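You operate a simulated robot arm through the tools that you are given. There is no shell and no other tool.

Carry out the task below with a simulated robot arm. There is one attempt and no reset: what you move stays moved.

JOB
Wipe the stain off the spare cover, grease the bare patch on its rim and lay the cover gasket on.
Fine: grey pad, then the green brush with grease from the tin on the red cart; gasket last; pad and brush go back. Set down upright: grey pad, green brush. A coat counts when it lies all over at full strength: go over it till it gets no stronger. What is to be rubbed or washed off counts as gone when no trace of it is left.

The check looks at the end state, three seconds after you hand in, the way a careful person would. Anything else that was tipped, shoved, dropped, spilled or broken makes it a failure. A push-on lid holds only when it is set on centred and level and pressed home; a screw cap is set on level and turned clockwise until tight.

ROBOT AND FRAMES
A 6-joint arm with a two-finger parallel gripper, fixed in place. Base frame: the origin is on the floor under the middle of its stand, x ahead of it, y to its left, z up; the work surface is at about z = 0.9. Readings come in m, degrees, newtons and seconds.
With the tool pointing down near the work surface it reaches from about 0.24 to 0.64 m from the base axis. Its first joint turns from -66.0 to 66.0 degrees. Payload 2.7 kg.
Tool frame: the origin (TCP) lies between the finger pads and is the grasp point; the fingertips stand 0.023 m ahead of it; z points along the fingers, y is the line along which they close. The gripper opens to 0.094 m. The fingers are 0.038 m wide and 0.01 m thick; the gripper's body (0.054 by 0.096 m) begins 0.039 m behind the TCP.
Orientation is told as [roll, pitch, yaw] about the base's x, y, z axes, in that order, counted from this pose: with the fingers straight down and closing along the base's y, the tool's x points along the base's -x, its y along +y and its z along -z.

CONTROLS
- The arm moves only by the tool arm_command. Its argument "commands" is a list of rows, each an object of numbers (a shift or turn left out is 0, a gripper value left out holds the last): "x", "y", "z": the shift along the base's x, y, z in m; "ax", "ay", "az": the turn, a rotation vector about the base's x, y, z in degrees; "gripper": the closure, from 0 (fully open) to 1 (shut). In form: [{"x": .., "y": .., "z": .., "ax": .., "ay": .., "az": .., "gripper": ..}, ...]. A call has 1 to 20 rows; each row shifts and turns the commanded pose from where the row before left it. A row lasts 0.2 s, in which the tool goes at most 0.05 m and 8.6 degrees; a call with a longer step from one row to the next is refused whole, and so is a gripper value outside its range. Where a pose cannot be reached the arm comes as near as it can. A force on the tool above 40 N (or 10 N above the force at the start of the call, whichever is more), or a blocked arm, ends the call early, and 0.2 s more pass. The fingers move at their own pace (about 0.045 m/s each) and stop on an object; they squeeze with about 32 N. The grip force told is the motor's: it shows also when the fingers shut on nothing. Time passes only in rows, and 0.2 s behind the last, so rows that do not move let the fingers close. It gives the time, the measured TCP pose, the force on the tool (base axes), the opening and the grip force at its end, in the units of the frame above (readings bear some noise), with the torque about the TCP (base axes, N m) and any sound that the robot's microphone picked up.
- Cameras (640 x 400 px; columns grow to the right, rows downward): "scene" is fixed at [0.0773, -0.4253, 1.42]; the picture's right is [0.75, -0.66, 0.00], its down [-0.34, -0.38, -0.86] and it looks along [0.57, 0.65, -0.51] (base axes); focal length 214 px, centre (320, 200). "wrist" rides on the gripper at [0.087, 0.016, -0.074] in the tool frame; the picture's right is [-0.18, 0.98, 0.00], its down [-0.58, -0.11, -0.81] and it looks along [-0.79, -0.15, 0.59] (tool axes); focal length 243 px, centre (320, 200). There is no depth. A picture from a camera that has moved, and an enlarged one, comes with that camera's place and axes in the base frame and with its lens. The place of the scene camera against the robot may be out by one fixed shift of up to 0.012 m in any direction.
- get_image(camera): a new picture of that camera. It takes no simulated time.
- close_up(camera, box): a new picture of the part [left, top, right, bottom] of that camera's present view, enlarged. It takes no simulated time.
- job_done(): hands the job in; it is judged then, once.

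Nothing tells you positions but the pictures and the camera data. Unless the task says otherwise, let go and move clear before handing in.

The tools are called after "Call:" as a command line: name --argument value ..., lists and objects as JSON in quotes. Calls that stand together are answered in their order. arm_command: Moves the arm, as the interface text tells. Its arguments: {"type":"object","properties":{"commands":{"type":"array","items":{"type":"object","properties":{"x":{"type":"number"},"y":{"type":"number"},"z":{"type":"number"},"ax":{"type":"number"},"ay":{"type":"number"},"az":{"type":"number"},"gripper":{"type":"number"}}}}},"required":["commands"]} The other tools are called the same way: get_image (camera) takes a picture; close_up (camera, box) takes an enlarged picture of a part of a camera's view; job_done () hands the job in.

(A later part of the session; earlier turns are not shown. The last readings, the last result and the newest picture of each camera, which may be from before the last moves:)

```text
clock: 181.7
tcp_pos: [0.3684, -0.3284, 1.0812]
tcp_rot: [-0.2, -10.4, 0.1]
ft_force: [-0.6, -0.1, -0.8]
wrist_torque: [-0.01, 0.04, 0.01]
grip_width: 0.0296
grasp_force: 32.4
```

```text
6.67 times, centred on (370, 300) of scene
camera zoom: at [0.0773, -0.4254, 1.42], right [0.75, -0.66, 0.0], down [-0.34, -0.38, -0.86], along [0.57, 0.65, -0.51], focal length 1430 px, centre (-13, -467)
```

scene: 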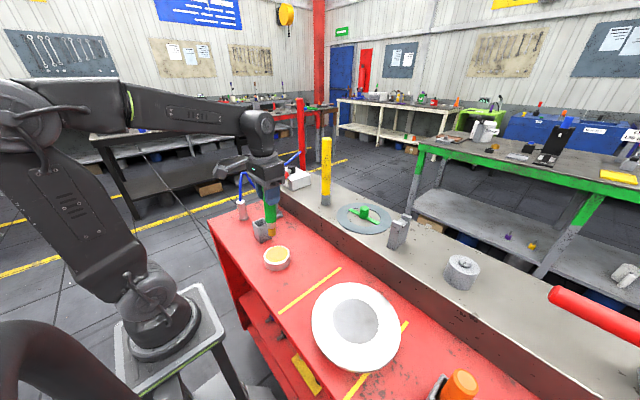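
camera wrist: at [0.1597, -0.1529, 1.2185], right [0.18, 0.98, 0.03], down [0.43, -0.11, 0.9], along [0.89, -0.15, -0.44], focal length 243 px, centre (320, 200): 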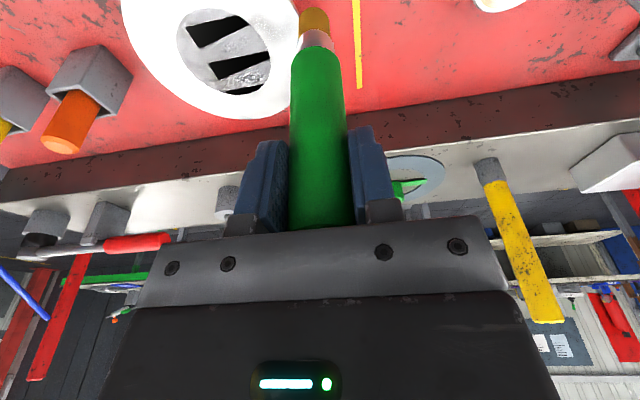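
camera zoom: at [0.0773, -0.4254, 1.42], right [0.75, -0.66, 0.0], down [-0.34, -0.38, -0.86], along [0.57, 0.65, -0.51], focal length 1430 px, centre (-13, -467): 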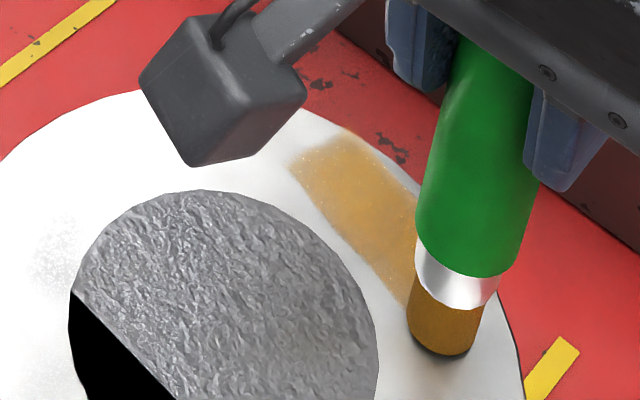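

I'll lift away to view the coat and reload the brush with grease.

Call:
arm_command --commands '[{"z": 0.02}, {"z": 0.03}, {"x": -0.02, "y": 0.045, "z": 0.01}, {"x": -0.012, "y": 0.045}, {"x": -0.012, "y": 0.045}, {"x": -0.012, "y": 0.045}, {"x": -0.012, "y": 0.045}, {"x": -0.006, "y": 0.045}, {"y": 0.045}, {"y": 0.035}, {}]'

Call:
close_up --camera "scene" --box '[340, 270, 400, 330]'

Call:
get_image --camera "scene"

Call:
get_image --camera "wrist"

```text
refused: row 3 steps farther than a row can; nothing moved
```

```text
6.67 times, centred on (370, 300) of scene
camera zoom: at [0.0773, -0.4254, 1.42], right [0.75, -0.66, 0.0], down [-0.34, -0.38, -0.86], along [0.57, 0.65, -0.51], focal length 1430 px, centre (-13, -467)
```

zoom: 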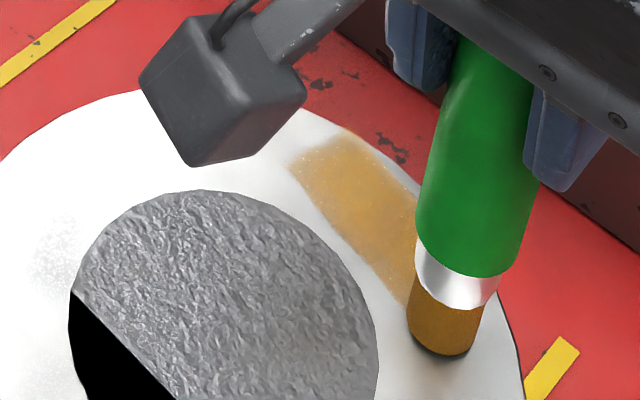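

```text
taken
```

scene: 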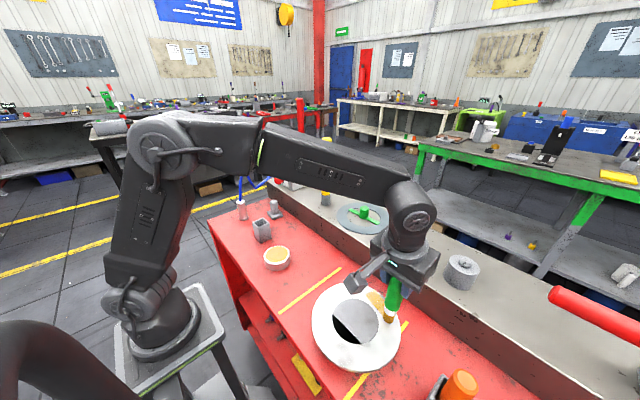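

```text
taken
camera wrist: at [0.2694, -0.3107, 1.139], right [0.18, 0.98, 0.03], down [0.43, -0.11, 0.9], along [0.89, -0.15, -0.44], focal length 243 px, centre (320, 200)
```

wrist: 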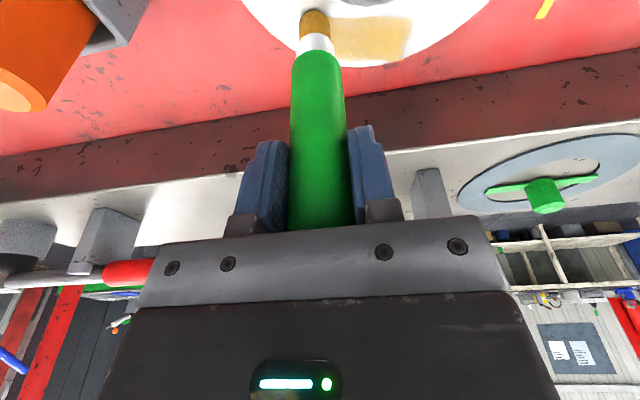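

Call:
close_up --camera "wrist" --box '[280, 0, 450, 100]'

Call:
arm_command --commands '[{"z": 0.02}, {"z": 0.03}, {"x": -0.012, "y": 0.044}, {"x": -0.012, "y": 0.044}, {"x": -0.012, "y": 0.044}, {"x": -0.012, "y": 0.044}, {"x": -0.012, "y": 0.044}, {"x": -0.012, "y": 0.044}, {"y": 0.044}, {"y": 0.044}, {}]'

Call:
close_up --camera "scene" --box '[340, 270, 400, 330]'

Call:
get_image --camera "wrist"

Call:
close_up --camera "scene" --box '[230, 190, 350, 290]'

```text
3.76 times, centred on (365, 50) of wrist
camera zoom: at [0.2694, -0.3107, 1.139], right [0.18, 0.98, 0.03], down [0.43, -0.11, 0.9], along [0.89, -0.15, -0.44], focal length 913 px, centre (151, 765)
```

zoom: 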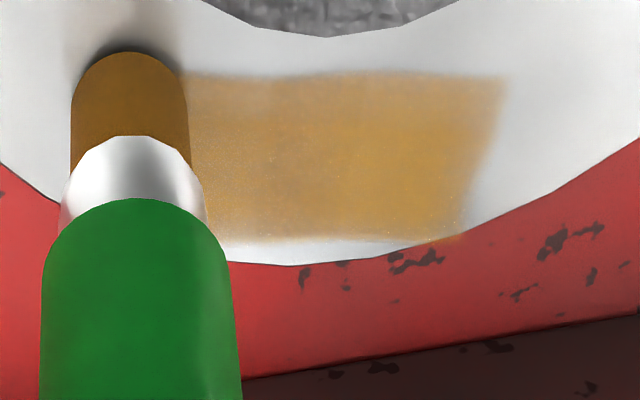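

```text
clock: 184.1
tcp_pos: [0.297, 0.0264, 1.1316]
tcp_rot: [-0.3, -10.4, 0.1]
ft_force: [-0.3, -0.2, 0.4]
wrist_torque: [0.0, -0.01, 0.05]
grip_width: 0.03
grasp_force: 32.3
```

```text
6.67 times, centred on (370, 300) of scene
camera zoom: at [0.0773, -0.4253, 1.42], right [0.75, -0.66, 0.0], down [-0.34, -0.38, -0.86], along [0.57, 0.65, -0.51], focal length 1430 px, centre (-13, -467)
```

zoom: 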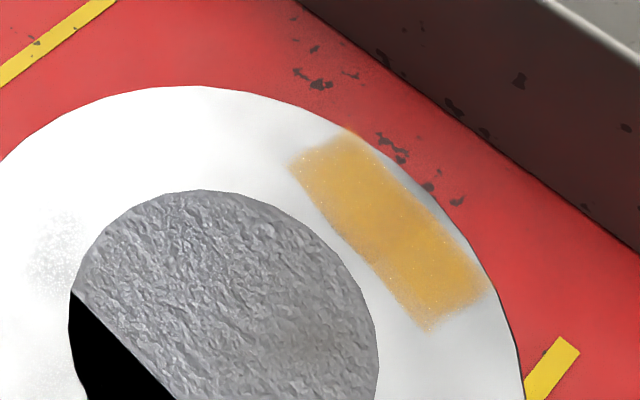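

```text
taken
camera wrist: at [0.1979, 0.0427, 1.19], right [0.18, 0.98, 0.03], down [0.43, -0.11, 0.9], along [0.89, -0.15, -0.44], focal length 243 px, centre (320, 200)
```

wrist: 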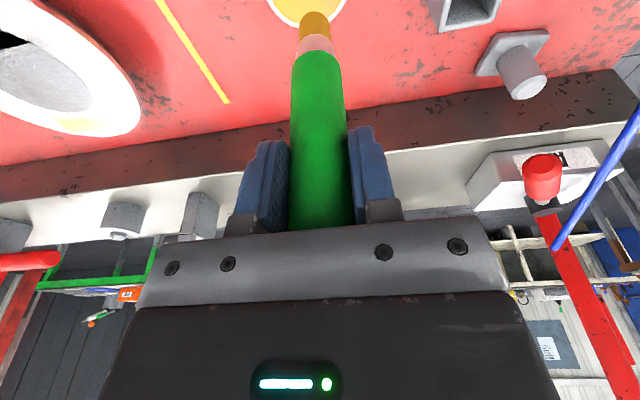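

```text
4.00 times, centred on (290, 240) of scene
camera zoom: at [0.0773, -0.4253, 1.42], right [0.75, -0.66, 0.0], down [-0.34, -0.38, -0.86], along [0.57, 0.65, -0.51], focal length 858 px, centre (440, 40)
```

zoom: 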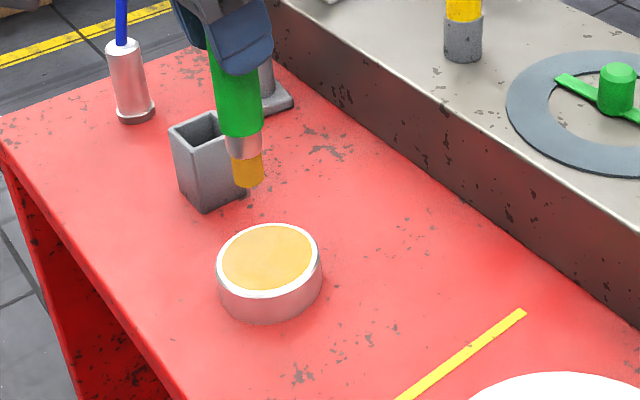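

The coated patch is a tidy amber rectangle of about 7 × 3 cm, not yet fully opaque. I'll reload with a gentle dip in the tin.

Call:
arm_command --commands '[{"z": -0.03}, {"z": -0.03}, {"z": -0.006}, {}]'

Call:
arm_command --commands '[{"z": -0.0015}, {}]'

Call:
arm_command --commands '[{"z": -0.0015}, {}]'

Call:
close_up --camera "scene" --box '[250, 225, 310, 275]'

```text
clock: 185.1
tcp_pos: [0.2949, 0.0229, 1.0645]
tcp_rot: [-0.1, -10.4, 0.1]
ft_force: [-0.4, -0.2, -1.4]
wrist_torque: [-0.01, 0.0, 0.0]
grip_width: 0.03
grasp_force: 32.1
```

```text
clock: 185.7
tcp_pos: [0.2956, 0.0241, 1.0635]
tcp_rot: [-0.1, -10.4, 0.1]
ft_force: [0.5, 0.0, -1.1]
wrist_torque: [0.01, 0.0, -0.03]
grip_width: 0.0299
grasp_force: 32.1
```

```text
clock: 186.2
tcp_pos: [0.2959, 0.0237, 1.0612]
tcp_rot: [-0.1, -10.4, 0.1]
ft_force: [0.2, -0.3, -0.4]
wrist_torque: [-0.01, 0.01, 0.01]
grip_width: 0.03
grasp_force: 32.3
```

```text
8.00 times, centred on (280, 250) of scene
camera zoom: at [0.0773, -0.4253, 1.42], right [0.75, -0.66, 0.0], down [-0.34, -0.38, -0.86], along [0.57, 0.65, -0.51], focal length 1716 px, centre (640, -200)
```

zoom: 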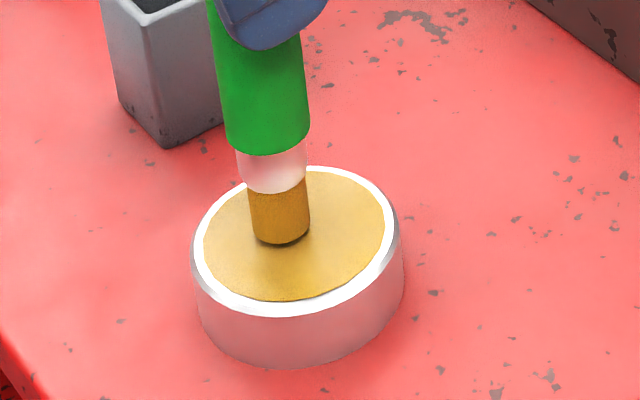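

Call:
arm_command --commands '[{"z": -0.001}, {}]'

Call:
arm_command --commands '[{"z": -0.001}, {}]'

```text
clock: 186.8
tcp_pos: [0.2953, 0.0253, 1.0606]
tcp_rot: [-0.2, -10.4, 0.2]
ft_force: [-0.2, 1.3, -0.5]
wrist_torque: [0.03, -0.01, 0.04]
grip_width: 0.0301
grasp_force: 32.0
```

```text
clock: 187.4
tcp_pos: [0.296, 0.0254, 1.0591]
tcp_rot: [-0.2, -10.3, 0.1]
ft_force: [0.0, -0.4, -1.2]
wrist_torque: [0.0, 0.0, -0.02]
grip_width: 0.0298
grasp_force: 31.7
```

Call:
arm_command --commands '[{"z": -0.0008}, {}]'

Call:
arm_command --commands '[{"z": -0.0008}, {}]'

```text
clock: 188.1
tcp_pos: [0.2958, 0.0242, 1.0589]
tcp_rot: [-0.1, -10.4, 0.1]
ft_force: [-0.4, -0.5, -0.8]
wrist_torque: [0.0, -0.02, -0.01]
grip_width: 0.03
grasp_force: 32.0
```

```text
clock: 188.7
tcp_pos: [0.296, 0.0256, 1.0582]
tcp_rot: [-0.1, -10.5, 0.1]
ft_force: [-0.1, -2.2, 5.7]
wrist_torque: [-0.24, 0.05, 0.02]
grip_width: 0.0297
grasp_force: 32.5
```

Reloaded with a light touch. Returning to the patch for more passes.

Call:
arm_command --commands '[{}, {"z": 0.03}, {"z": 0.03}, {"x": 0.0099, "y": -0.0439}, {"x": 0.0099, "y": -0.0439}, {"x": 0.0099, "y": -0.0439}, {"x": 0.0099, "y": -0.0439}, {"x": 0.0099, "y": -0.0439}, {"x": 0.0099, "y": -0.0439}, {"x": 0.0099, "y": -0.0439}, {"x": 0.0099, "y": -0.0439}, {"z": -0.02}, {"z": -0.012}, {}]'

Call:
arm_command --commands '[{"z": -0.002}, {}]'

Call:
arm_command --commands '[{"z": -0.0012}, {}]'

```text
clock: 191.7
tcp_pos: [0.3758, -0.3261, 1.0883]
tcp_rot: [-0.2, -10.3, 0.0]
ft_force: [-0.6, 0.6, -1.6]
wrist_torque: [0.0, -0.03, 0.01]
grip_width: 0.0297
grasp_force: 32.4
```

```text
clock: 192.2
tcp_pos: [0.3754, -0.3274, 1.0854]
tcp_rot: [-0.1, -10.4, 0.2]
ft_force: [-0.5, -0.4, -1.0]
wrist_torque: [0.01, 0.02, 0.02]
grip_width: 0.0298
grasp_force: 32.5
```

```text
clock: 192.8
tcp_pos: [0.3766, -0.3263, 1.0847]
tcp_rot: [-0.2, -10.3, 0.1]
ft_force: [0.3, 0.7, -0.8]
wrist_torque: [-0.01, 0.0, -0.02]
grip_width: 0.0299
grasp_force: 32.0
```

Call:
arm_command --commands '[{"z": -0.001}, {}]'

Call:
arm_command --commands '[{"z": -0.001}, {}]'

Call:
arm_command --commands '[{"z": -0.0006}, {}]'

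```text
clock: 193.4
tcp_pos: [0.3749, -0.3254, 1.0823]
tcp_rot: [-0.2, -10.4, 0.1]
ft_force: [0.5, 0.9, -0.4]
wrist_torque: [0.02, -0.01, -0.01]
grip_width: 0.03
grasp_force: 31.9
```

```text
clock: 194.1
tcp_pos: [0.3752, -0.3264, 1.0817]
tcp_rot: [-0.1, -10.4, 0.2]
ft_force: [0.4, 0.7, -0.8]
wrist_torque: [-0.02, -0.01, 0.01]
grip_width: 0.0301
grasp_force: 31.9
```

```text
clock: 194.7
tcp_pos: [0.3759, -0.3254, 1.0807]
tcp_rot: [-0.2, -10.3, 0.1]
ft_force: [-0.4, -0.3, -1.4]
wrist_torque: [0.03, -0.03, 0.01]
grip_width: 0.0297
grasp_force: 32.3
```

Call:
arm_command --commands '[{"z": -0.0006}, {}]'

Call:
arm_command --commands '[{"z": -0.0006}, {}]'

```text
clock: 195.2
tcp_pos: [0.3751, -0.3265, 1.0805]
tcp_rot: [-0.2, -10.5, 0.0]
ft_force: [-0.9, 0.2, 2.9]
wrist_torque: [0.18, 0.1, 0.01]
grip_width: 0.0297
grasp_force: 32.3
```

```text
clock: 195.8
tcp_pos: [0.3757, -0.326, 1.08]
tcp_rot: [-0.2, -10.5, 0.1]
ft_force: [-0.1, 1.9, 7.5]
wrist_torque: [0.28, -0.08, -0.03]
grip_width: 0.0297
grasp_force: 32.0
```

Contact at about 8 N. Full passes: middle row out, outer row back.

Call:
arm_command --commands '[{"y": 0.006, "x": 0.0012}, {"y": 0.006, "x": 0.0012}, {"y": 0.006, "x": 0.0012}, {"y": 0.006, "x": 0.0012}, {"y": 0.006, "x": 0.0012}, {"y": 0.006, "x": 0.0012}, {"y": 0.006, "x": 0.0012}, {"y": 0.006, "x": 0.0012}, {"y": 0.006, "x": 0.0012}, {"y": 0.006, "x": 0.0012}, {"y": 0.006, "x": 0.0012}, {"y": 0.006, "x": 0.0012}, {"y": 0.006, "x": 0.0012}, {"x": 0.005}, {}]'

Call:
arm_command --commands '[{"y": -0.006, "x": -0.0012}, {"y": -0.006, "x": -0.0012}, {"y": -0.006, "x": -0.0012}, {"y": -0.006, "x": -0.0012}, {"y": -0.006, "x": -0.0012}, {"y": -0.006, "x": -0.0012}, {"y": -0.006, "x": -0.0012}, {"y": -0.006, "x": -0.0012}, {"y": -0.006, "x": -0.0012}, {"y": -0.006, "x": -0.0012}, {"y": -0.006, "x": -0.0012}, {"y": -0.006, "x": -0.0012}, {"y": -0.006, "x": -0.0012}, {}]'

Call:
close_up --camera "wrist" --box '[280, 0, 450, 100]'

Call:
close_up --camera "scene" --box '[340, 270, 400, 330]'

```text
clock: 199.1
tcp_pos: [0.396, -0.2465, 1.0794]
tcp_rot: [-0.2, -10.5, 0.1]
ft_force: [-5.2, 0.0, 17.2]
wrist_torque: [-0.16, 0.62, -0.08]
grip_width: 0.0302
grasp_force: 32.4
```

```text
clock: 202.1
tcp_pos: [0.3792, -0.3256, 1.0807]
tcp_rot: [-0.2, -10.5, 0.1]
ft_force: [1.9, 6.8, 21.7]
wrist_torque: [0.94, -0.3, -0.01]
grip_width: 0.0302
grasp_force: 32.0
```

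```text
3.76 times, centred on (365, 50) of wrist
camera zoom: at [0.2811, -0.309, 1.1373], right [0.18, 0.98, 0.03], down [0.42, -0.11, 0.9], along [0.89, -0.15, -0.44], focal length 913 px, centre (151, 765)
```

zoom: 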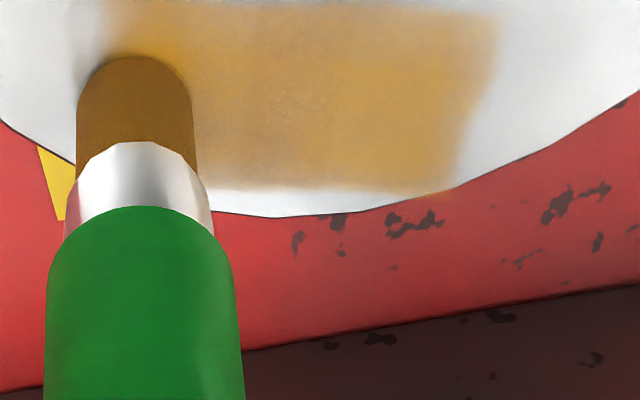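

```text
6.67 times, centred on (370, 300) of scene
camera zoom: at [0.0771, -0.4249, 1.4201], right [0.75, -0.66, 0.0], down [-0.34, -0.38, -0.86], along [0.57, 0.65, -0.51], focal length 1430 px, centre (-13, -467)
```

zoom: 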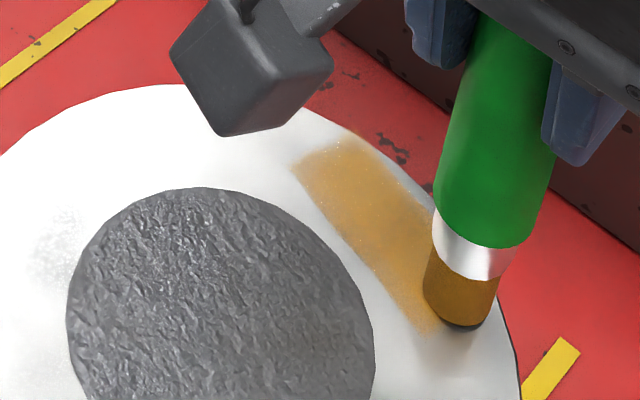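

Coat is getting denser. Easing the pressure and doing the inner row, then the middle again.

Call:
arm_command --commands '[{"z": 0.0004, "x": -0.004}, {"x": -0.005}, {"y": 0.006, "x": 0.0012}, {"y": 0.006, "x": 0.0012}, {"y": 0.006, "x": 0.0012}, {"y": 0.006, "x": 0.0012}, {"y": 0.006, "x": 0.0012}, {"y": 0.006, "x": 0.0012}, {"y": 0.006, "x": 0.0012}, {"y": 0.006, "x": 0.0012}, {"y": 0.006, "x": 0.0012}, {"y": 0.006, "x": 0.0012}, {"y": 0.006, "x": 0.0012}, {"y": 0.006, "x": 0.0012}, {"y": 0.006, "x": 0.0012}, {}]'

Call:
arm_command --commands '[{"x": 0.004}, {"y": -0.006, "x": -0.0012}, {"y": -0.006, "x": -0.0012}, {"y": -0.006, "x": -0.0012}, {"y": -0.006, "x": -0.0012}, {"y": -0.006, "x": -0.0012}, {"y": -0.006, "x": -0.0012}, {"y": -0.006, "x": -0.0012}, {"y": -0.006, "x": -0.0012}, {"y": -0.006, "x": -0.0012}, {"y": -0.006, "x": -0.0012}, {"y": -0.006, "x": -0.0012}, {"y": -0.006, "x": -0.0012}, {"y": -0.006, "x": -0.0012}, {}]'

Call:
close_up --camera "scene" --box '[340, 270, 400, 330]'

```text
clock: 205.4
tcp_pos: [0.3871, -0.2488, 1.079]
tcp_rot: [-0.2, -10.5, 0.2]
ft_force: [0.4, -1.9, 6.0]
wrist_torque: [-0.32, -0.06, -0.04]
grip_width: 0.0299
grasp_force: 32.0
```

```text
clock: 208.7
tcp_pos: [0.377, -0.3249, 1.0792]
tcp_rot: [0.0, -10.4, 0.2]
ft_force: [0.0, 1.9, 4.0]
wrist_torque: [0.18, -0.04, 0.04]
grip_width: 0.0301
grasp_force: 32.0
```

```text
6.67 times, centred on (370, 300) of scene
camera zoom: at [0.0772, -0.4253, 1.42], right [0.75, -0.66, 0.0], down [-0.34, -0.38, -0.86], along [0.57, 0.65, -0.51], focal length 1430 px, centre (-13, -467)
```

zoom: 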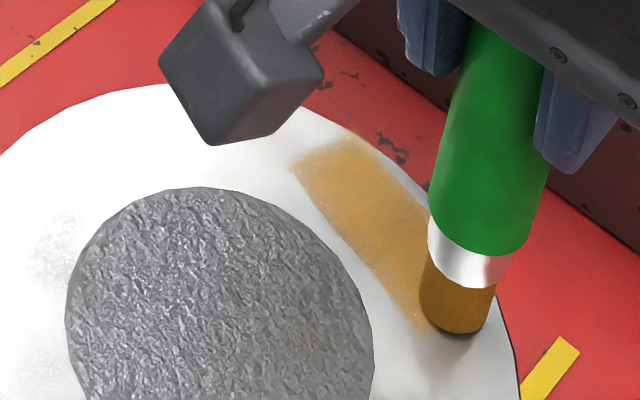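

More passes: outer row, then inner row back.

Call:
arm_command --commands '[{"z": -0.0002, "x": 0.005}, {"y": 0.006, "x": 0.0012}, {"y": 0.006, "x": 0.0012}, {"y": 0.006, "x": 0.0012}, {"y": 0.006, "x": 0.0012}, {"y": 0.006, "x": 0.0012}, {"y": 0.006, "x": 0.0012}, {"y": 0.006, "x": 0.0012}, {"y": 0.006, "x": 0.0012}, {"y": 0.006, "x": 0.0012}, {"y": 0.006, "x": 0.0012}, {"y": 0.006, "x": 0.0012}, {"y": 0.006, "x": 0.0012}, {"y": 0.006, "x": 0.0012}, {}]'

Call:
arm_command --commands '[{"x": -0.005}, {"x": -0.005}, {"y": -0.006, "x": -0.0012}, {"y": -0.006, "x": -0.0012}, {"y": -0.006, "x": -0.0012}, {"y": -0.006, "x": -0.0012}, {"y": -0.006, "x": -0.0012}, {"y": -0.006, "x": -0.0012}, {"y": -0.006, "x": -0.0012}, {"y": -0.006, "x": -0.0012}, {"y": -0.006, "x": -0.0012}, {"y": -0.006, "x": -0.0012}, {"y": -0.006, "x": -0.0012}, {"y": -0.006, "x": -0.0012}, {"y": -0.006, "x": -0.0012}, {}]'

Call:
close_up --camera "wrist" --box '[280, 0, 450, 100]'

```text
clock: 211.8
tcp_pos: [0.3967, -0.2464, 1.0795]
tcp_rot: [-0.2, -10.5, 0.1]
ft_force: [0.7, -2.4, 6.2]
wrist_torque: [-0.31, 0.02, -0.02]
grip_width: 0.0295
grasp_force: 32.0
```

```text
clock: 215.2
tcp_pos: [0.3701, -0.327, 1.0792]
tcp_rot: [-0.1, -10.3, 0.1]
ft_force: [-0.7, 0.8, 1.5]
wrist_torque: [0.05, 0.09, 0.01]
grip_width: 0.0299
grasp_force: 32.0
```

```text
3.76 times, centred on (365, 50) of wrist
camera zoom: at [0.2726, -0.3108, 1.1369], right [0.18, 0.98, 0.03], down [0.43, -0.11, 0.9], along [0.89, -0.15, -0.44], focal length 913 px, centre (151, 765)
```

zoom: 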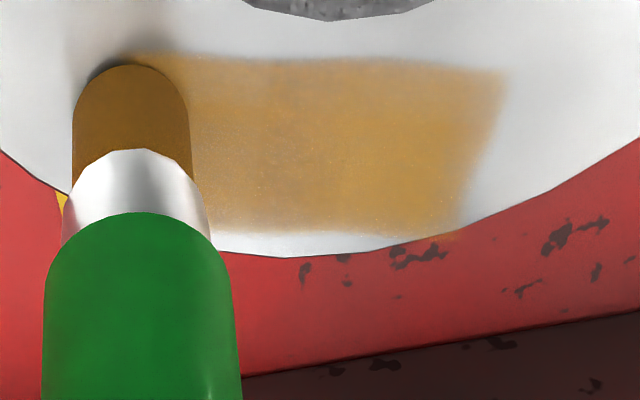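

I'll lift and compare the coat with before.

Call:
arm_command --commands '[{"z": 0.02}, {"z": 0.03}, {"x": -0.02, "y": 0.04}, {"x": -0.02, "y": 0.04}, {"x": -0.02, "y": 0.04}, {"y": 0.045}, {"y": 0.03}, {}]'

Call:
close_up --camera "scene" --box '[340, 270, 400, 330]'

Call:
close_up --camera "scene" --box '[355, 285, 391, 320]'

Call:
close_up --camera "wrist" --box '[40, 0, 320, 150]'

```text
clock: 217.1
tcp_pos: [0.3086, -0.1306, 1.1315]
tcp_rot: [-0.1, -10.3, 0.1]
ft_force: [-0.4, 0.4, -1.4]
wrist_torque: [-0.03, -0.01, 0.01]
grip_width: 0.03
grasp_force: 32.1
```

```text
6.67 times, centred on (370, 300) of scene
camera zoom: at [0.0773, -0.4253, 1.42], right [0.75, -0.66, 0.0], down [-0.34, -0.38, -0.86], along [0.57, 0.65, -0.51], focal length 1430 px, centre (-13, -467)
```

zoom: 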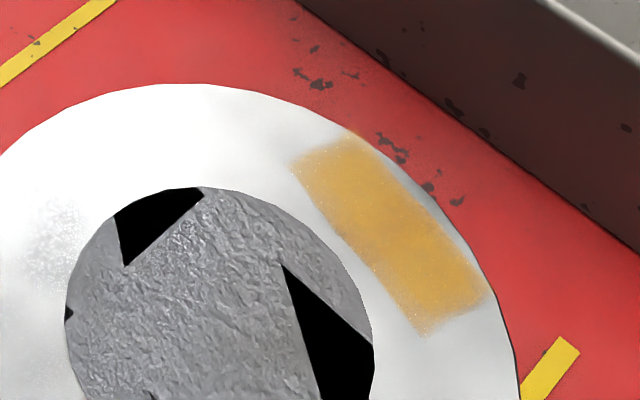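

```text
11.43 times, centred on (373, 302) of scene
camera zoom: at [0.0773, -0.4253, 1.42], right [0.75, -0.66, 0.0], down [-0.34, -0.38, -0.86], along [0.57, 0.65, -0.51], focal length 2451 px, centre (-286, -971)
```

zoom: 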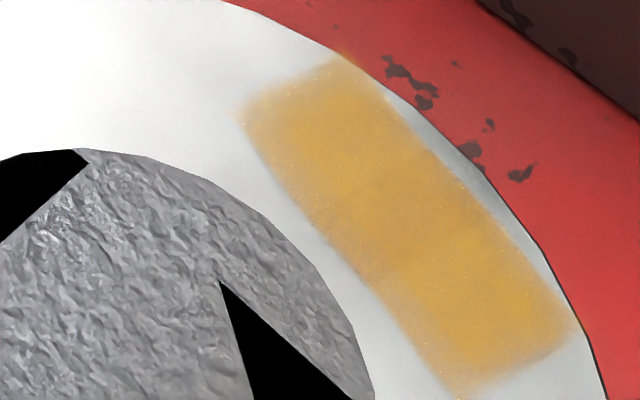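

```text
2.29 times, centred on (180, 75) of wrist
camera zoom: at [0.2107, -0.1144, 1.1884], right [0.18, 0.98, 0.03], down [0.43, -0.11, 0.9], along [0.89, -0.15, -0.44], focal length 555 px, centre (640, 486)
```

zoom: 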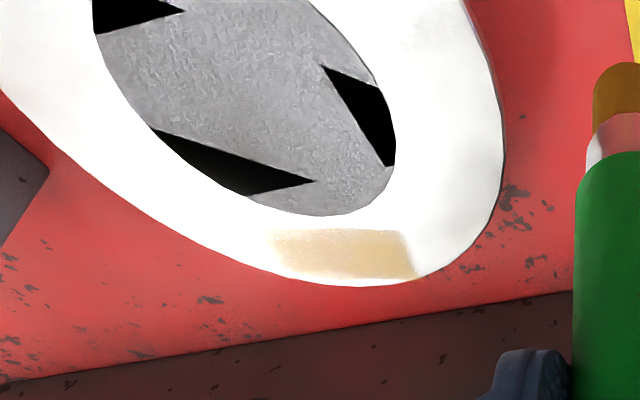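

The coat looks nearly even; the inner edge could use more. I'll do another round with firmer contact on the inner and outer edges.

Call:
arm_command --commands '[{"y": -0.03}, {"y": -0.045}, {"x": 0.02, "y": -0.04}, {"x": 0.02, "y": -0.04}, {"x": 0.02, "y": -0.04}, {"z": -0.03}, {"z": -0.0185}, {}]'

Call:
arm_command --commands '[{"z": -0.0015}, {}]'

Call:
arm_command --commands '[{"z": -0.0008}, {}]'

```text
clock: 218.8
tcp_pos: [0.3699, -0.3247, 1.0826]
tcp_rot: [-0.1, -10.4, 0.0]
ft_force: [0.2, 0.3, -0.4]
wrist_torque: [-0.01, 0.01, -0.01]
grip_width: 0.0297
grasp_force: 32.3
```

```text
clock: 219.4
tcp_pos: [0.3694, -0.3251, 1.0817]
tcp_rot: [-0.1, -10.4, 0.1]
ft_force: [0.1, 0.8, -0.3]
wrist_torque: [0.0, -0.01, -0.02]
grip_width: 0.0297
grasp_force: 31.8
```

```text
clock: 220.1
tcp_pos: [0.3713, -0.3243, 1.0804]
tcp_rot: [-0.1, -10.4, 0.1]
ft_force: [0.0, 0.0, -0.8]
wrist_torque: [-0.02, -0.01, 0.0]
grip_width: 0.0298
grasp_force: 32.2
```

Call:
arm_command --commands '[{"z": -0.0008}, {}]'

Call:
arm_command --commands '[{"z": -0.0006}, {}]'

Call:
arm_command --commands '[{"z": -0.0005}, {}]'

```text
clock: 220.7
tcp_pos: [0.3704, -0.3238, 1.0787]
tcp_rot: [-0.2, -10.5, 0.1]
ft_force: [-0.9, 0.0, 3.9]
wrist_torque: [-0.01, -0.02, 0.0]
grip_width: 0.0296
grasp_force: 31.9
```

```text
clock: 221.2
tcp_pos: [0.3706, -0.3241, 1.0793]
tcp_rot: [-0.2, -10.6, 0.1]
ft_force: [-0.3, 2.8, 12.9]
wrist_torque: [0.38, -0.01, 0.02]
grip_width: 0.0296
grasp_force: 32.0
```

```text
clock: 221.8
tcp_pos: [0.3706, -0.3255, 1.0794]
tcp_rot: [-0.3, -10.5, 0.2]
ft_force: [-1.4, 4.6, 22.9]
wrist_torque: [0.62, 0.17, 0.0]
grip_width: 0.0298
grasp_force: 32.2
```

Call:
arm_command --commands '[{"z": 0.0004, "x": 0.001}, {"y": 0.006, "x": 0.0012}, {"y": 0.006, "x": 0.0012}, {"y": 0.006, "x": 0.0012}, {"y": 0.006, "x": 0.0012}, {"y": 0.006, "x": 0.0012}, {"y": 0.006, "x": 0.0012}, {"y": 0.006, "x": 0.0012}, {"y": 0.006, "x": 0.0012}, {"y": 0.006, "x": 0.0012}, {"y": 0.006, "x": 0.0012}, {"y": 0.006, "x": 0.0012}, {"y": 0.006, "x": 0.0012}, {"y": 0.006, "x": 0.0012}, {}]'

Call:
arm_command --commands '[{"y": -0.006, "x": -0.0012}, {"y": -0.006, "x": -0.0012}, {"y": -0.006, "x": -0.0012}, {"y": -0.006, "x": -0.0012}, {"y": -0.006, "x": -0.0012}, {"y": -0.006, "x": -0.0012}, {"y": -0.006, "x": -0.0012}, {"y": -0.006, "x": -0.0012}, {"y": -0.006, "x": -0.0012}, {"y": -0.006, "x": -0.0012}, {"y": -0.006, "x": -0.0012}, {"y": -0.006, "x": -0.0012}, {"y": -0.006, "x": -0.0012}, {}]'

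Call:
close_up --camera "scene" --box '[340, 270, 400, 330]'

```text
clock: 225.1
tcp_pos: [0.3904, -0.2491, 1.0778]
tcp_rot: [-0.2, -10.5, 0.2]
ft_force: [-1.6, -4.9, 19.3]
wrist_torque: [-0.66, 0.17, -0.02]
grip_width: 0.03
grasp_force: 31.2
```

```text
clock: 228.1
tcp_pos: [0.3726, -0.3253, 1.0772]
tcp_rot: [-0.2, -10.6, 0.1]
ft_force: [1.6, 9.2, 26.4]
wrist_torque: [1.17, -0.19, 0.03]
grip_width: 0.0299
grasp_force: 32.2
```

```text
6.67 times, centred on (370, 300) of scene
camera zoom: at [0.077, -0.4248, 1.4202], right [0.75, -0.66, 0.0], down [-0.34, -0.38, -0.86], along [0.57, 0.65, -0.51], focal length 1430 px, centre (-13, -467)
```

zoom: 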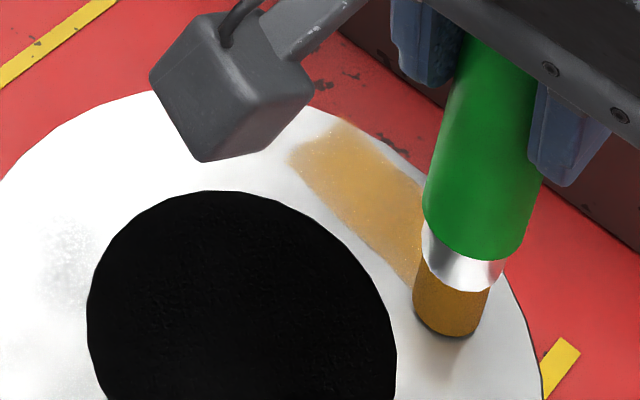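

The pressure crept up and nudged the cover. I'll ease off and do the outer row toward +y.

Call:
arm_command --commands '[{"z": 0.0007, "x": 0.004}, {"x": 0.004}, {"y": 0.006, "x": 0.0012}, {"y": 0.006, "x": 0.0012}, {"y": 0.006, "x": 0.0012}, {"y": 0.006, "x": 0.0012}, {"y": 0.006, "x": 0.0012}, {"y": 0.006, "x": 0.0012}, {"y": 0.006, "x": 0.0012}, {"y": 0.006, "x": 0.0012}, {"y": 0.006, "x": 0.0012}, {"y": 0.006, "x": 0.0012}, {"y": 0.006, "x": 0.0012}, {"y": 0.006, "x": 0.0012}, {}]'

Call:
arm_command --commands '[{"z": 0.02}, {"z": 0.03}, {"x": -0.02, "y": 0.04}, {"x": -0.02, "y": 0.04}, {"x": -0.02, "y": 0.04}, {"x": -0.01}, {}]'

Call:
close_up --camera "scene" --box '[355, 285, 391, 320]'

Call:
close_up --camera "scene" --box '[300, 265, 410, 375]'

```text
clock: 231.2
tcp_pos: [0.3943, -0.2531, 1.0783]
tcp_rot: [-0.1, -10.4, 0.1]
ft_force: [0.3, -1.6, 3.8]
wrist_torque: [-0.22, -0.05, -0.02]
grip_width: 0.0298
grasp_force: 32.3
```

```text
clock: 232.8
tcp_pos: [0.3262, -0.134, 1.1294]
tcp_rot: [-0.1, -10.4, 0.0]
ft_force: [-0.2, -0.1, -1.2]
wrist_torque: [0.02, 0.0, 0.0]
grip_width: 0.0297
grasp_force: 32.2
```

```text
11.43 times, centred on (373, 302) of scene
camera zoom: at [0.0773, -0.4253, 1.42], right [0.75, -0.66, 0.0], down [-0.34, -0.38, -0.86], along [0.57, 0.65, -0.51], focal length 2451 px, centre (-286, -971)
```

zoom: 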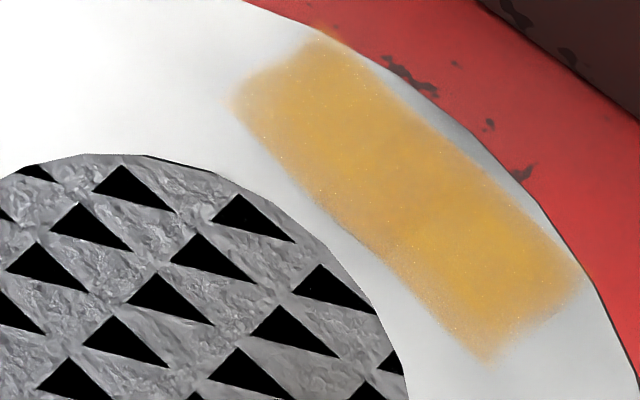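

```text
3.64 times, centred on (355, 320) of scene
camera zoom: at [0.0773, -0.4253, 1.42], right [0.75, -0.66, 0.0], down [-0.34, -0.38, -0.86], along [0.57, 0.65, -0.51], focal length 780 px, centre (193, -236)
```

zoom: 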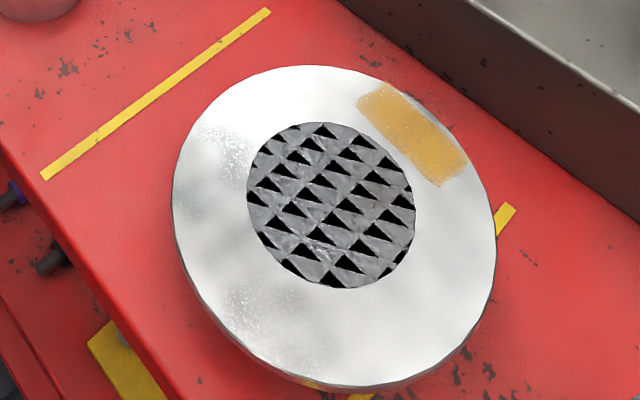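

The coat looks even. To be sure it's at full strength and not just a depleted brush, I'll reload once more and do another round.

Call:
arm_command --commands '[{"x": -0.0075, "y": 0.0398}, {"x": -0.0075, "y": 0.0398}, {"x": -0.0075, "y": 0.0398}, {"x": -0.0075, "y": 0.0398}, {"z": -0.03}, {"z": -0.03}, {"z": -0.006}, {}]'

Call:
close_up --camera "scene" --box '[250, 215, 310, 275]'

```text
clock: 234.7
tcp_pos: [0.2941, 0.0266, 1.0633]
tcp_rot: [-0.1, -10.3, 0.1]
ft_force: [-0.2, 0.2, -0.4]
wrist_torque: [0.04, 0.0, 0.0]
grip_width: 0.0299
grasp_force: 32.2
```

```text
6.67 times, centred on (280, 245) of scene
camera zoom: at [0.0773, -0.4253, 1.42], right [0.75, -0.66, 0.0], down [-0.34, -0.38, -0.86], along [0.57, 0.65, -0.51], focal length 1430 px, centre (587, -100)
```

zoom: 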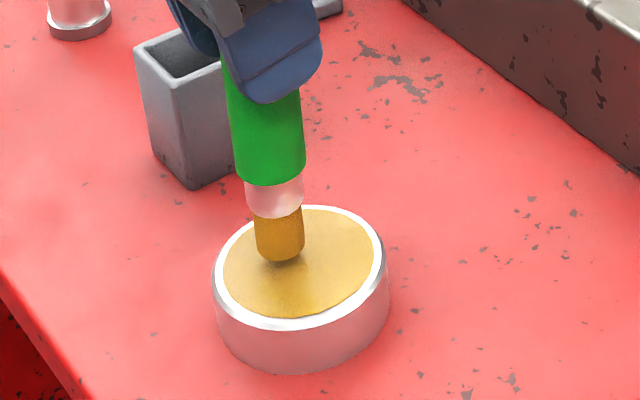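

Call:
arm_command --commands '[{"z": -0.003}, {"z": -0.002}, {}]'

Call:
arm_command --commands '[{"z": -0.0012}, {}]'

Call:
arm_command --commands '[{"z": -0.001}, {}]'

```text
clock: 235.4
tcp_pos: [0.2946, 0.0265, 1.0575]
tcp_rot: [-0.1, -10.4, 0.2]
ft_force: [-0.6, 1.1, -1.3]
wrist_torque: [0.02, -0.03, 0.0]
grip_width: 0.0298
grasp_force: 31.6
```

```text
clock: 236.1
tcp_pos: [0.2948, 0.0266, 1.0549]
tcp_rot: [-0.1, -10.4, 0.1]
ft_force: [-1.8, -0.4, 3.3]
wrist_torque: [-0.04, 0.11, -0.01]
grip_width: 0.0298
grasp_force: 32.4
```

```text
clock: 236.7
tcp_pos: [0.2938, 0.0257, 1.0556]
tcp_rot: [-0.1, -10.7, 0.2]
ft_force: [-6.8, 0.5, 26.1]
wrist_torque: [0.12, 0.72, 0.0]
grip_width: 0.0298
grasp_force: 31.6
```

Call:
arm_command --commands '[{"z": 0.03}, {"z": 0.03}, {"x": 0.01056, "y": -0.04425}, {"x": 0.01056, "y": -0.04425}, {"x": 0.01056, "y": -0.04425}, {"x": 0.01056, "y": -0.04425}, {"x": 0.01056, "y": -0.04425}, {"x": 0.01056, "y": -0.04425}, {"x": 0.01056, "y": -0.04425}, {"x": 0.01056, "y": -0.04425}, {"z": -0.02}, {"z": -0.012}, {}]'

Call:
close_up --camera "scene" --box '[340, 270, 400, 330]'

```text
clock: 239.4
tcp_pos: [0.3787, -0.3272, 1.081]
tcp_rot: [-0.1, -10.4, 0.1]
ft_force: [0.0, 0.0, -1.9]
wrist_torque: [-0.03, 0.02, 0.0]
grip_width: 0.0301
grasp_force: 32.2
```

```text
6.67 times, centred on (370, 300) of scene
camera zoom: at [0.0773, -0.4254, 1.42], right [0.75, -0.66, 0.0], down [-0.34, -0.38, -0.86], along [0.57, 0.65, -0.51], focal length 1430 px, centre (-13, -467)
```

zoom: 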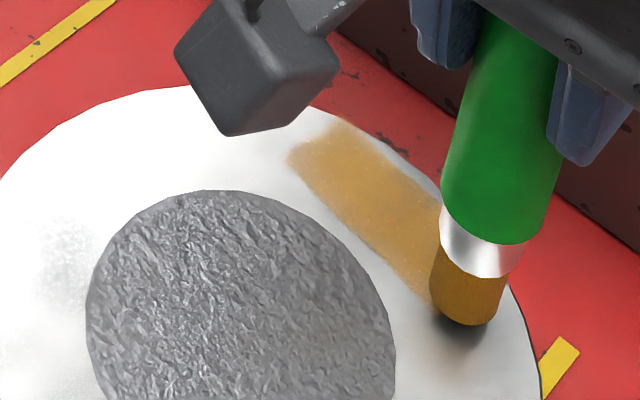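

Call:
arm_command --commands '[{"z": -0.0015}, {}]'

Call:
arm_command --commands '[{"z": -0.0008}, {}]'

Call:
arm_command --commands '[{"z": -0.0006}, {}]'

```text
clock: 240.1
tcp_pos: [0.3794, -0.328, 1.0805]
tcp_rot: [0.0, -10.4, 0.0]
ft_force: [-0.2, 0.3, -0.4]
wrist_torque: [-0.02, 0.01, 0.01]
grip_width: 0.0299
grasp_force: 32.5
```

```text
clock: 240.7
tcp_pos: [0.3783, -0.3271, 1.0799]
tcp_rot: [-0.2, -10.5, 0.1]
ft_force: [0.1, 0.3, -0.4]
wrist_torque: [0.0, 0.03, 0.02]
grip_width: 0.0302
grasp_force: 32.0
```

```text
clock: 241.2
tcp_pos: [0.3787, -0.3272, 1.0798]
tcp_rot: [0.0, -10.4, 0.1]
ft_force: [-0.2, 0.6, -1.3]
wrist_torque: [0.04, 0.02, 0.02]
grip_width: 0.0297
grasp_force: 31.9
```

Call:
arm_command --commands '[{"z": -0.0008}, {}]'

Call:
arm_command --commands '[{"z": -0.0006}, {}]'

Call:
arm_command --commands '[{"z": -0.0005}, {}]'

```text
clock: 241.8
tcp_pos: [0.3788, -0.3281, 1.0787]
tcp_rot: [0.0, -10.4, 0.1]
ft_force: [0.5, 0.5, -0.5]
wrist_torque: [-0.02, -0.01, -0.01]
grip_width: 0.03
grasp_force: 32.3
```

```text
clock: 242.4
tcp_pos: [0.3795, -0.3281, 1.0772]
tcp_rot: [-0.1, -10.4, 0.1]
ft_force: [-0.1, 0.8, -0.1]
wrist_torque: [-0.01, -0.03, 0.02]
grip_width: 0.0294
grasp_force: 32.0
```

```text
clock: 243.1
tcp_pos: [0.3798, -0.3283, 1.0769]
tcp_rot: [-0.1, -10.5, 0.2]
ft_force: [0.8, -0.3, 1.1]
wrist_torque: [0.0, 0.05, -0.02]
grip_width: 0.0297
grasp_force: 31.7
```

Call:
arm_command --commands '[{"z": -0.0006}, {"y": 0.006, "x": 0.0007}, {"y": 0.006, "x": 0.0007}, {"y": 0.006, "x": 0.0007}, {"y": 0.006, "x": 0.0007}, {"y": 0.006, "x": 0.0007}, {"y": 0.006, "x": 0.0007}, {"y": 0.006, "x": 0.0007}, {"y": 0.006, "x": 0.0007}, {"y": 0.006, "x": 0.0007}, {"y": 0.006, "x": 0.0007}, {"y": 0.006, "x": 0.0007}, {"y": 0.006, "x": 0.0007}, {"y": 0.006, "x": 0.0007}, {"y": 0.006, "x": 0.0007}, {"x": 0.005}, {}]'

Call:
arm_command --commands '[{"y": -0.006, "x": -0.0007}, {"y": -0.006, "x": -0.0007}, {"y": -0.006, "x": -0.0007}, {"y": -0.006, "x": -0.0007}, {"y": -0.006, "x": -0.0007}, {"y": -0.006, "x": -0.0007}, {"y": -0.006, "x": -0.0007}, {"y": -0.006, "x": -0.0007}, {"y": -0.006, "x": -0.0007}, {"y": -0.006, "x": -0.0007}, {"y": -0.006, "x": -0.0007}, {"y": -0.006, "x": -0.0007}, {"y": -0.006, "x": -0.0007}, {"y": -0.006, "x": -0.0007}, {}]'

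Call:
close_up --camera "scene" --box '[340, 270, 400, 330]'

```text
clock: 246.7
tcp_pos: [0.3921, -0.2436, 1.0764]
tcp_rot: [0.0, -10.3, 0.1]
ft_force: [-5.4, 0.4, 14.7]
wrist_torque: [0.03, 0.57, 0.01]
grip_width: 0.0295
grasp_force: 31.7
```

```text
clock: 249.8
tcp_pos: [0.3839, -0.3302, 1.0768]
tcp_rot: [-0.1, -10.4, 0.1]
ft_force: [1.1, 4.7, 9.3]
wrist_torque: [0.5, -0.23, 0.01]
grip_width: 0.0301
grasp_force: 31.9
```

```text
6.67 times, centred on (370, 300) of scene
camera zoom: at [0.0772, -0.4251, 1.4201], right [0.75, -0.66, 0.0], down [-0.34, -0.38, -0.86], along [0.57, 0.65, -0.51], focal length 1430 px, centre (-13, -467)
```

zoom: 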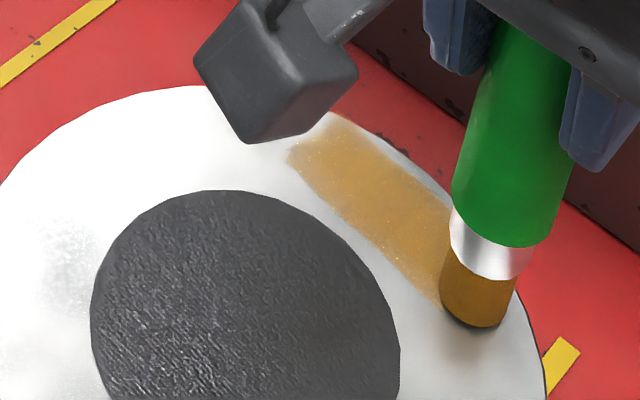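

Outer row toward +y, then lift to inspect.

Call:
arm_command --commands '[{"x": 0.005}, {"y": 0.006, "x": 0.0007}, {"y": 0.006, "x": 0.0007}, {"y": 0.006, "x": 0.0007}, {"y": 0.006, "x": 0.0007}, {"y": 0.006, "x": 0.0007}, {"y": 0.006, "x": 0.0007}, {"y": 0.006, "x": 0.0007}, {"y": 0.006, "x": 0.0007}, {"y": 0.006, "x": 0.0007}, {"y": 0.006, "x": 0.0007}, {"y": 0.006, "x": 0.0007}, {"y": 0.006, "x": 0.0007}, {"y": 0.006, "x": 0.0007}, {}]'

Call:
arm_command --commands '[{"z": 0.02}, {"z": 0.03}, {"x": -0.02, "y": 0.04}, {"x": -0.02, "y": 0.04}, {"x": -0.02, "y": 0.04}, {"x": -0.01}, {}]'

Call:
close_up --camera "scene" --box '[355, 285, 391, 320]'

Call:
close_up --camera "scene" --box '[300, 265, 410, 375]'

Call:
close_up --camera "wrist" --box '[40, 0, 320, 150]'

```text
clock: 253.1
tcp_pos: [0.3972, -0.2491, 1.0774]
tcp_rot: [-0.1, -10.4, 0.1]
ft_force: [0.1, -2.0, 4.3]
wrist_torque: [-0.24, -0.08, -0.03]
grip_width: 0.0297
grasp_force: 32.9
```

```text
clock: 254.7
tcp_pos: [0.3254, -0.1309, 1.1271]
tcp_rot: [-0.2, -10.3, 0.1]
ft_force: [0.7, -0.7, -0.1]
wrist_torque: [0.0, 0.02, 0.02]
grip_width: 0.0298
grasp_force: 31.4
```

```text
11.43 times, centred on (373, 302) of scene
camera zoom: at [0.0773, -0.4253, 1.42], right [0.75, -0.66, 0.0], down [-0.34, -0.38, -0.86], along [0.57, 0.65, -0.51], focal length 2451 px, centre (-286, -971)
```

zoom: 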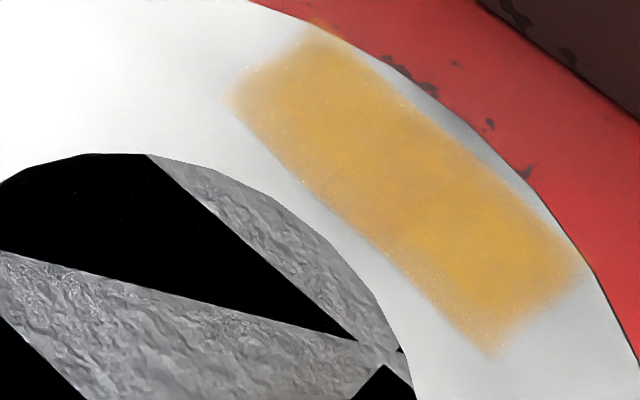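

```text
3.64 times, centred on (355, 320) of scene
camera zoom: at [0.0773, -0.4253, 1.42], right [0.75, -0.66, 0.0], down [-0.34, -0.38, -0.86], along [0.57, 0.65, -0.51], focal length 780 px, centre (193, -236)
```

zoom: 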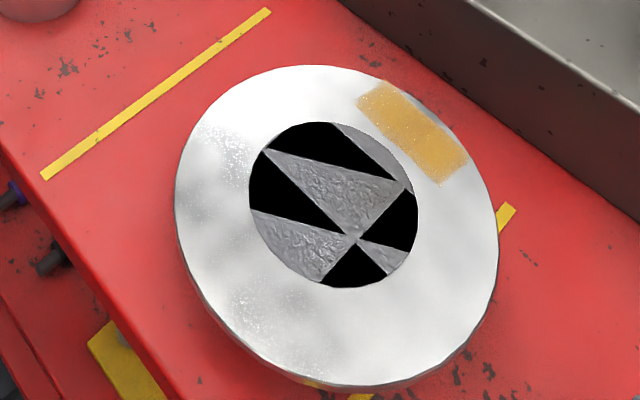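

```text
2.29 times, centred on (180, 75) of wrist
camera zoom: at [0.2277, -0.1153, 1.1857], right [0.18, 0.98, 0.03], down [0.43, -0.11, 0.9], along [0.89, -0.15, -0.44], focal length 555 px, centre (640, 486)
```

zoom: 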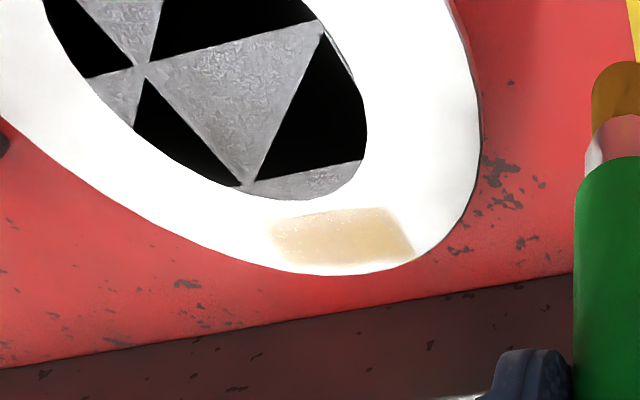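

The patch no longer gets any stronger, so it's evenly coated. Now I'll return the brush to its holder, checking the alignment first.

Call:
arm_command --commands '[{"z": 0.025}, {"x": -0.0011, "y": 0.0402}, {"x": -0.0011, "y": 0.0402}, {"x": -0.0011, "y": 0.0402}, {"x": -0.0011, "y": 0.0402}, {"x": -0.0011, "y": 0.0402}, {"x": -0.0011, "y": 0.0402}, {"x": -0.0011, "y": 0.0402}, {"z": -0.02}, {}]'

Call:
get_image --camera "wrist"

Call:
close_up --camera "scene" --box '[225, 170, 305, 250]'

Call:
close_up --camera "wrist" --box '[250, 0, 390, 80]'

```text
clock: 256.9
tcp_pos: [0.3177, 0.1527, 1.1308]
tcp_rot: [-0.2, -10.5, 0.2]
ft_force: [0.5, -0.3, -0.8]
wrist_torque: [0.0, -0.01, 0.0]
grip_width: 0.0299
grasp_force: 32.5
```

```text
taken
camera wrist: at [0.2198, 0.1689, 1.188], right [0.18, 0.98, 0.03], down [0.43, -0.11, 0.9], along [0.89, -0.15, -0.44], focal length 243 px, centre (320, 200)
```

wrist: 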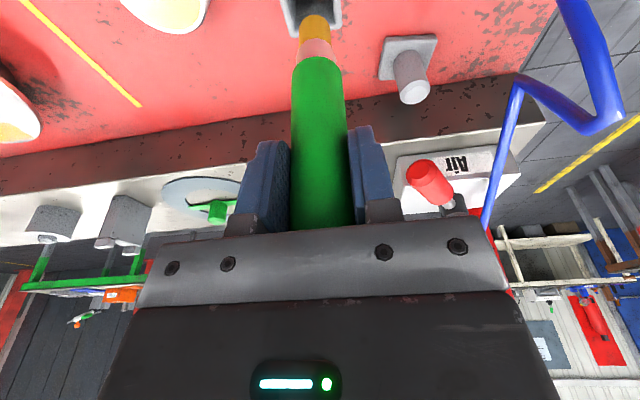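

```text
5.00 times, centred on (265, 210) of scene
camera zoom: at [0.0773, -0.4253, 1.42], right [0.75, -0.66, 0.0], down [-0.34, -0.38, -0.86], along [0.57, 0.65, -0.51], focal length 1072 px, centre (595, 150)
```

zoom: 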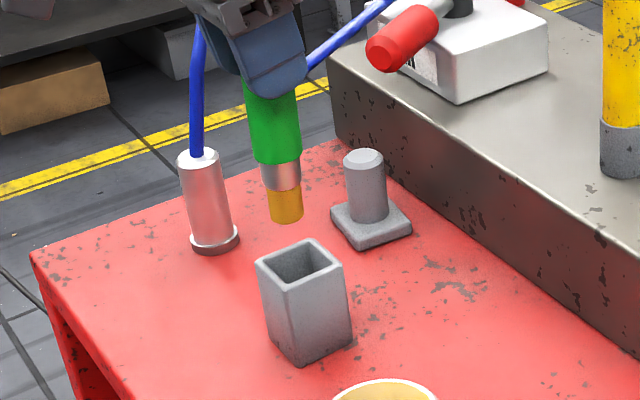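

```text
4.57 times, centred on (320, 40) of wrist
camera zoom: at [0.2198, 0.1689, 1.188], right [0.18, 0.98, 0.03], down [0.43, -0.11, 0.9], along [0.89, -0.15, -0.44], focal length 1109 px, centre (320, 931)
```

zoom: 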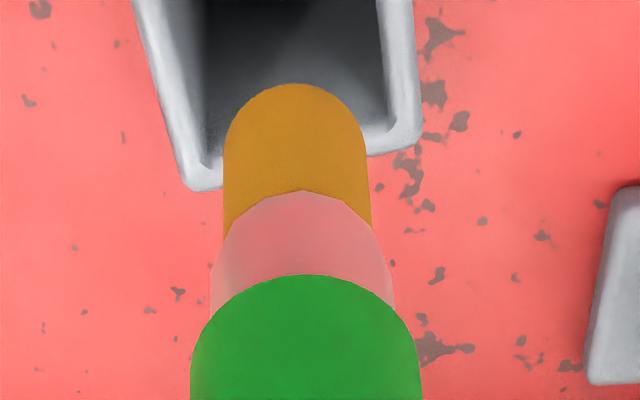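

The tip needs a small shift (about +2 mm x, −3.5 mm y) to be over the holder opening. Moving and lowering to just above the mouth.

Call:
arm_command --commands '[{"x": 0.002, "y": -0.0035}, {"z": -0.02}, {"z": -0.01}, {}]'

Call:
close_up --camera "scene" --box '[235, 190, 295, 250]'

Call:
close_up --camera "wrist" --box '[250, 0, 390, 80]'

```text
clock: 257.9
tcp_pos: [0.321, 0.1481, 1.1011]
tcp_rot: [-0.1, -10.4, 0.1]
ft_force: [0.4, -0.3, -0.8]
wrist_torque: [-0.01, -0.01, 0.03]
grip_width: 0.0298
grasp_force: 32.2
```

```text
6.67 times, centred on (265, 220) of scene
camera zoom: at [0.0773, -0.4253, 1.42], right [0.75, -0.66, 0.0], down [-0.34, -0.38, -0.86], along [0.57, 0.65, -0.51], focal length 1430 px, centre (687, 67)
```

zoom: 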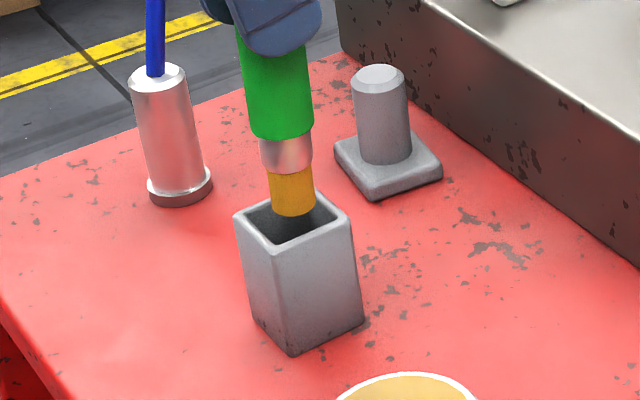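

```text
4.57 times, centred on (320, 40) of wrist
camera zoom: at [0.2222, 0.1639, 1.1584], right [0.18, 0.98, 0.03], down [0.43, -0.11, 0.9], along [0.89, -0.15, -0.44], focal length 1109 px, centre (320, 931)
```

zoom: 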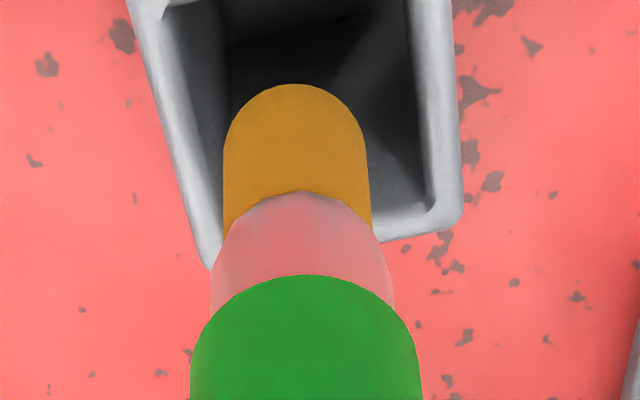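

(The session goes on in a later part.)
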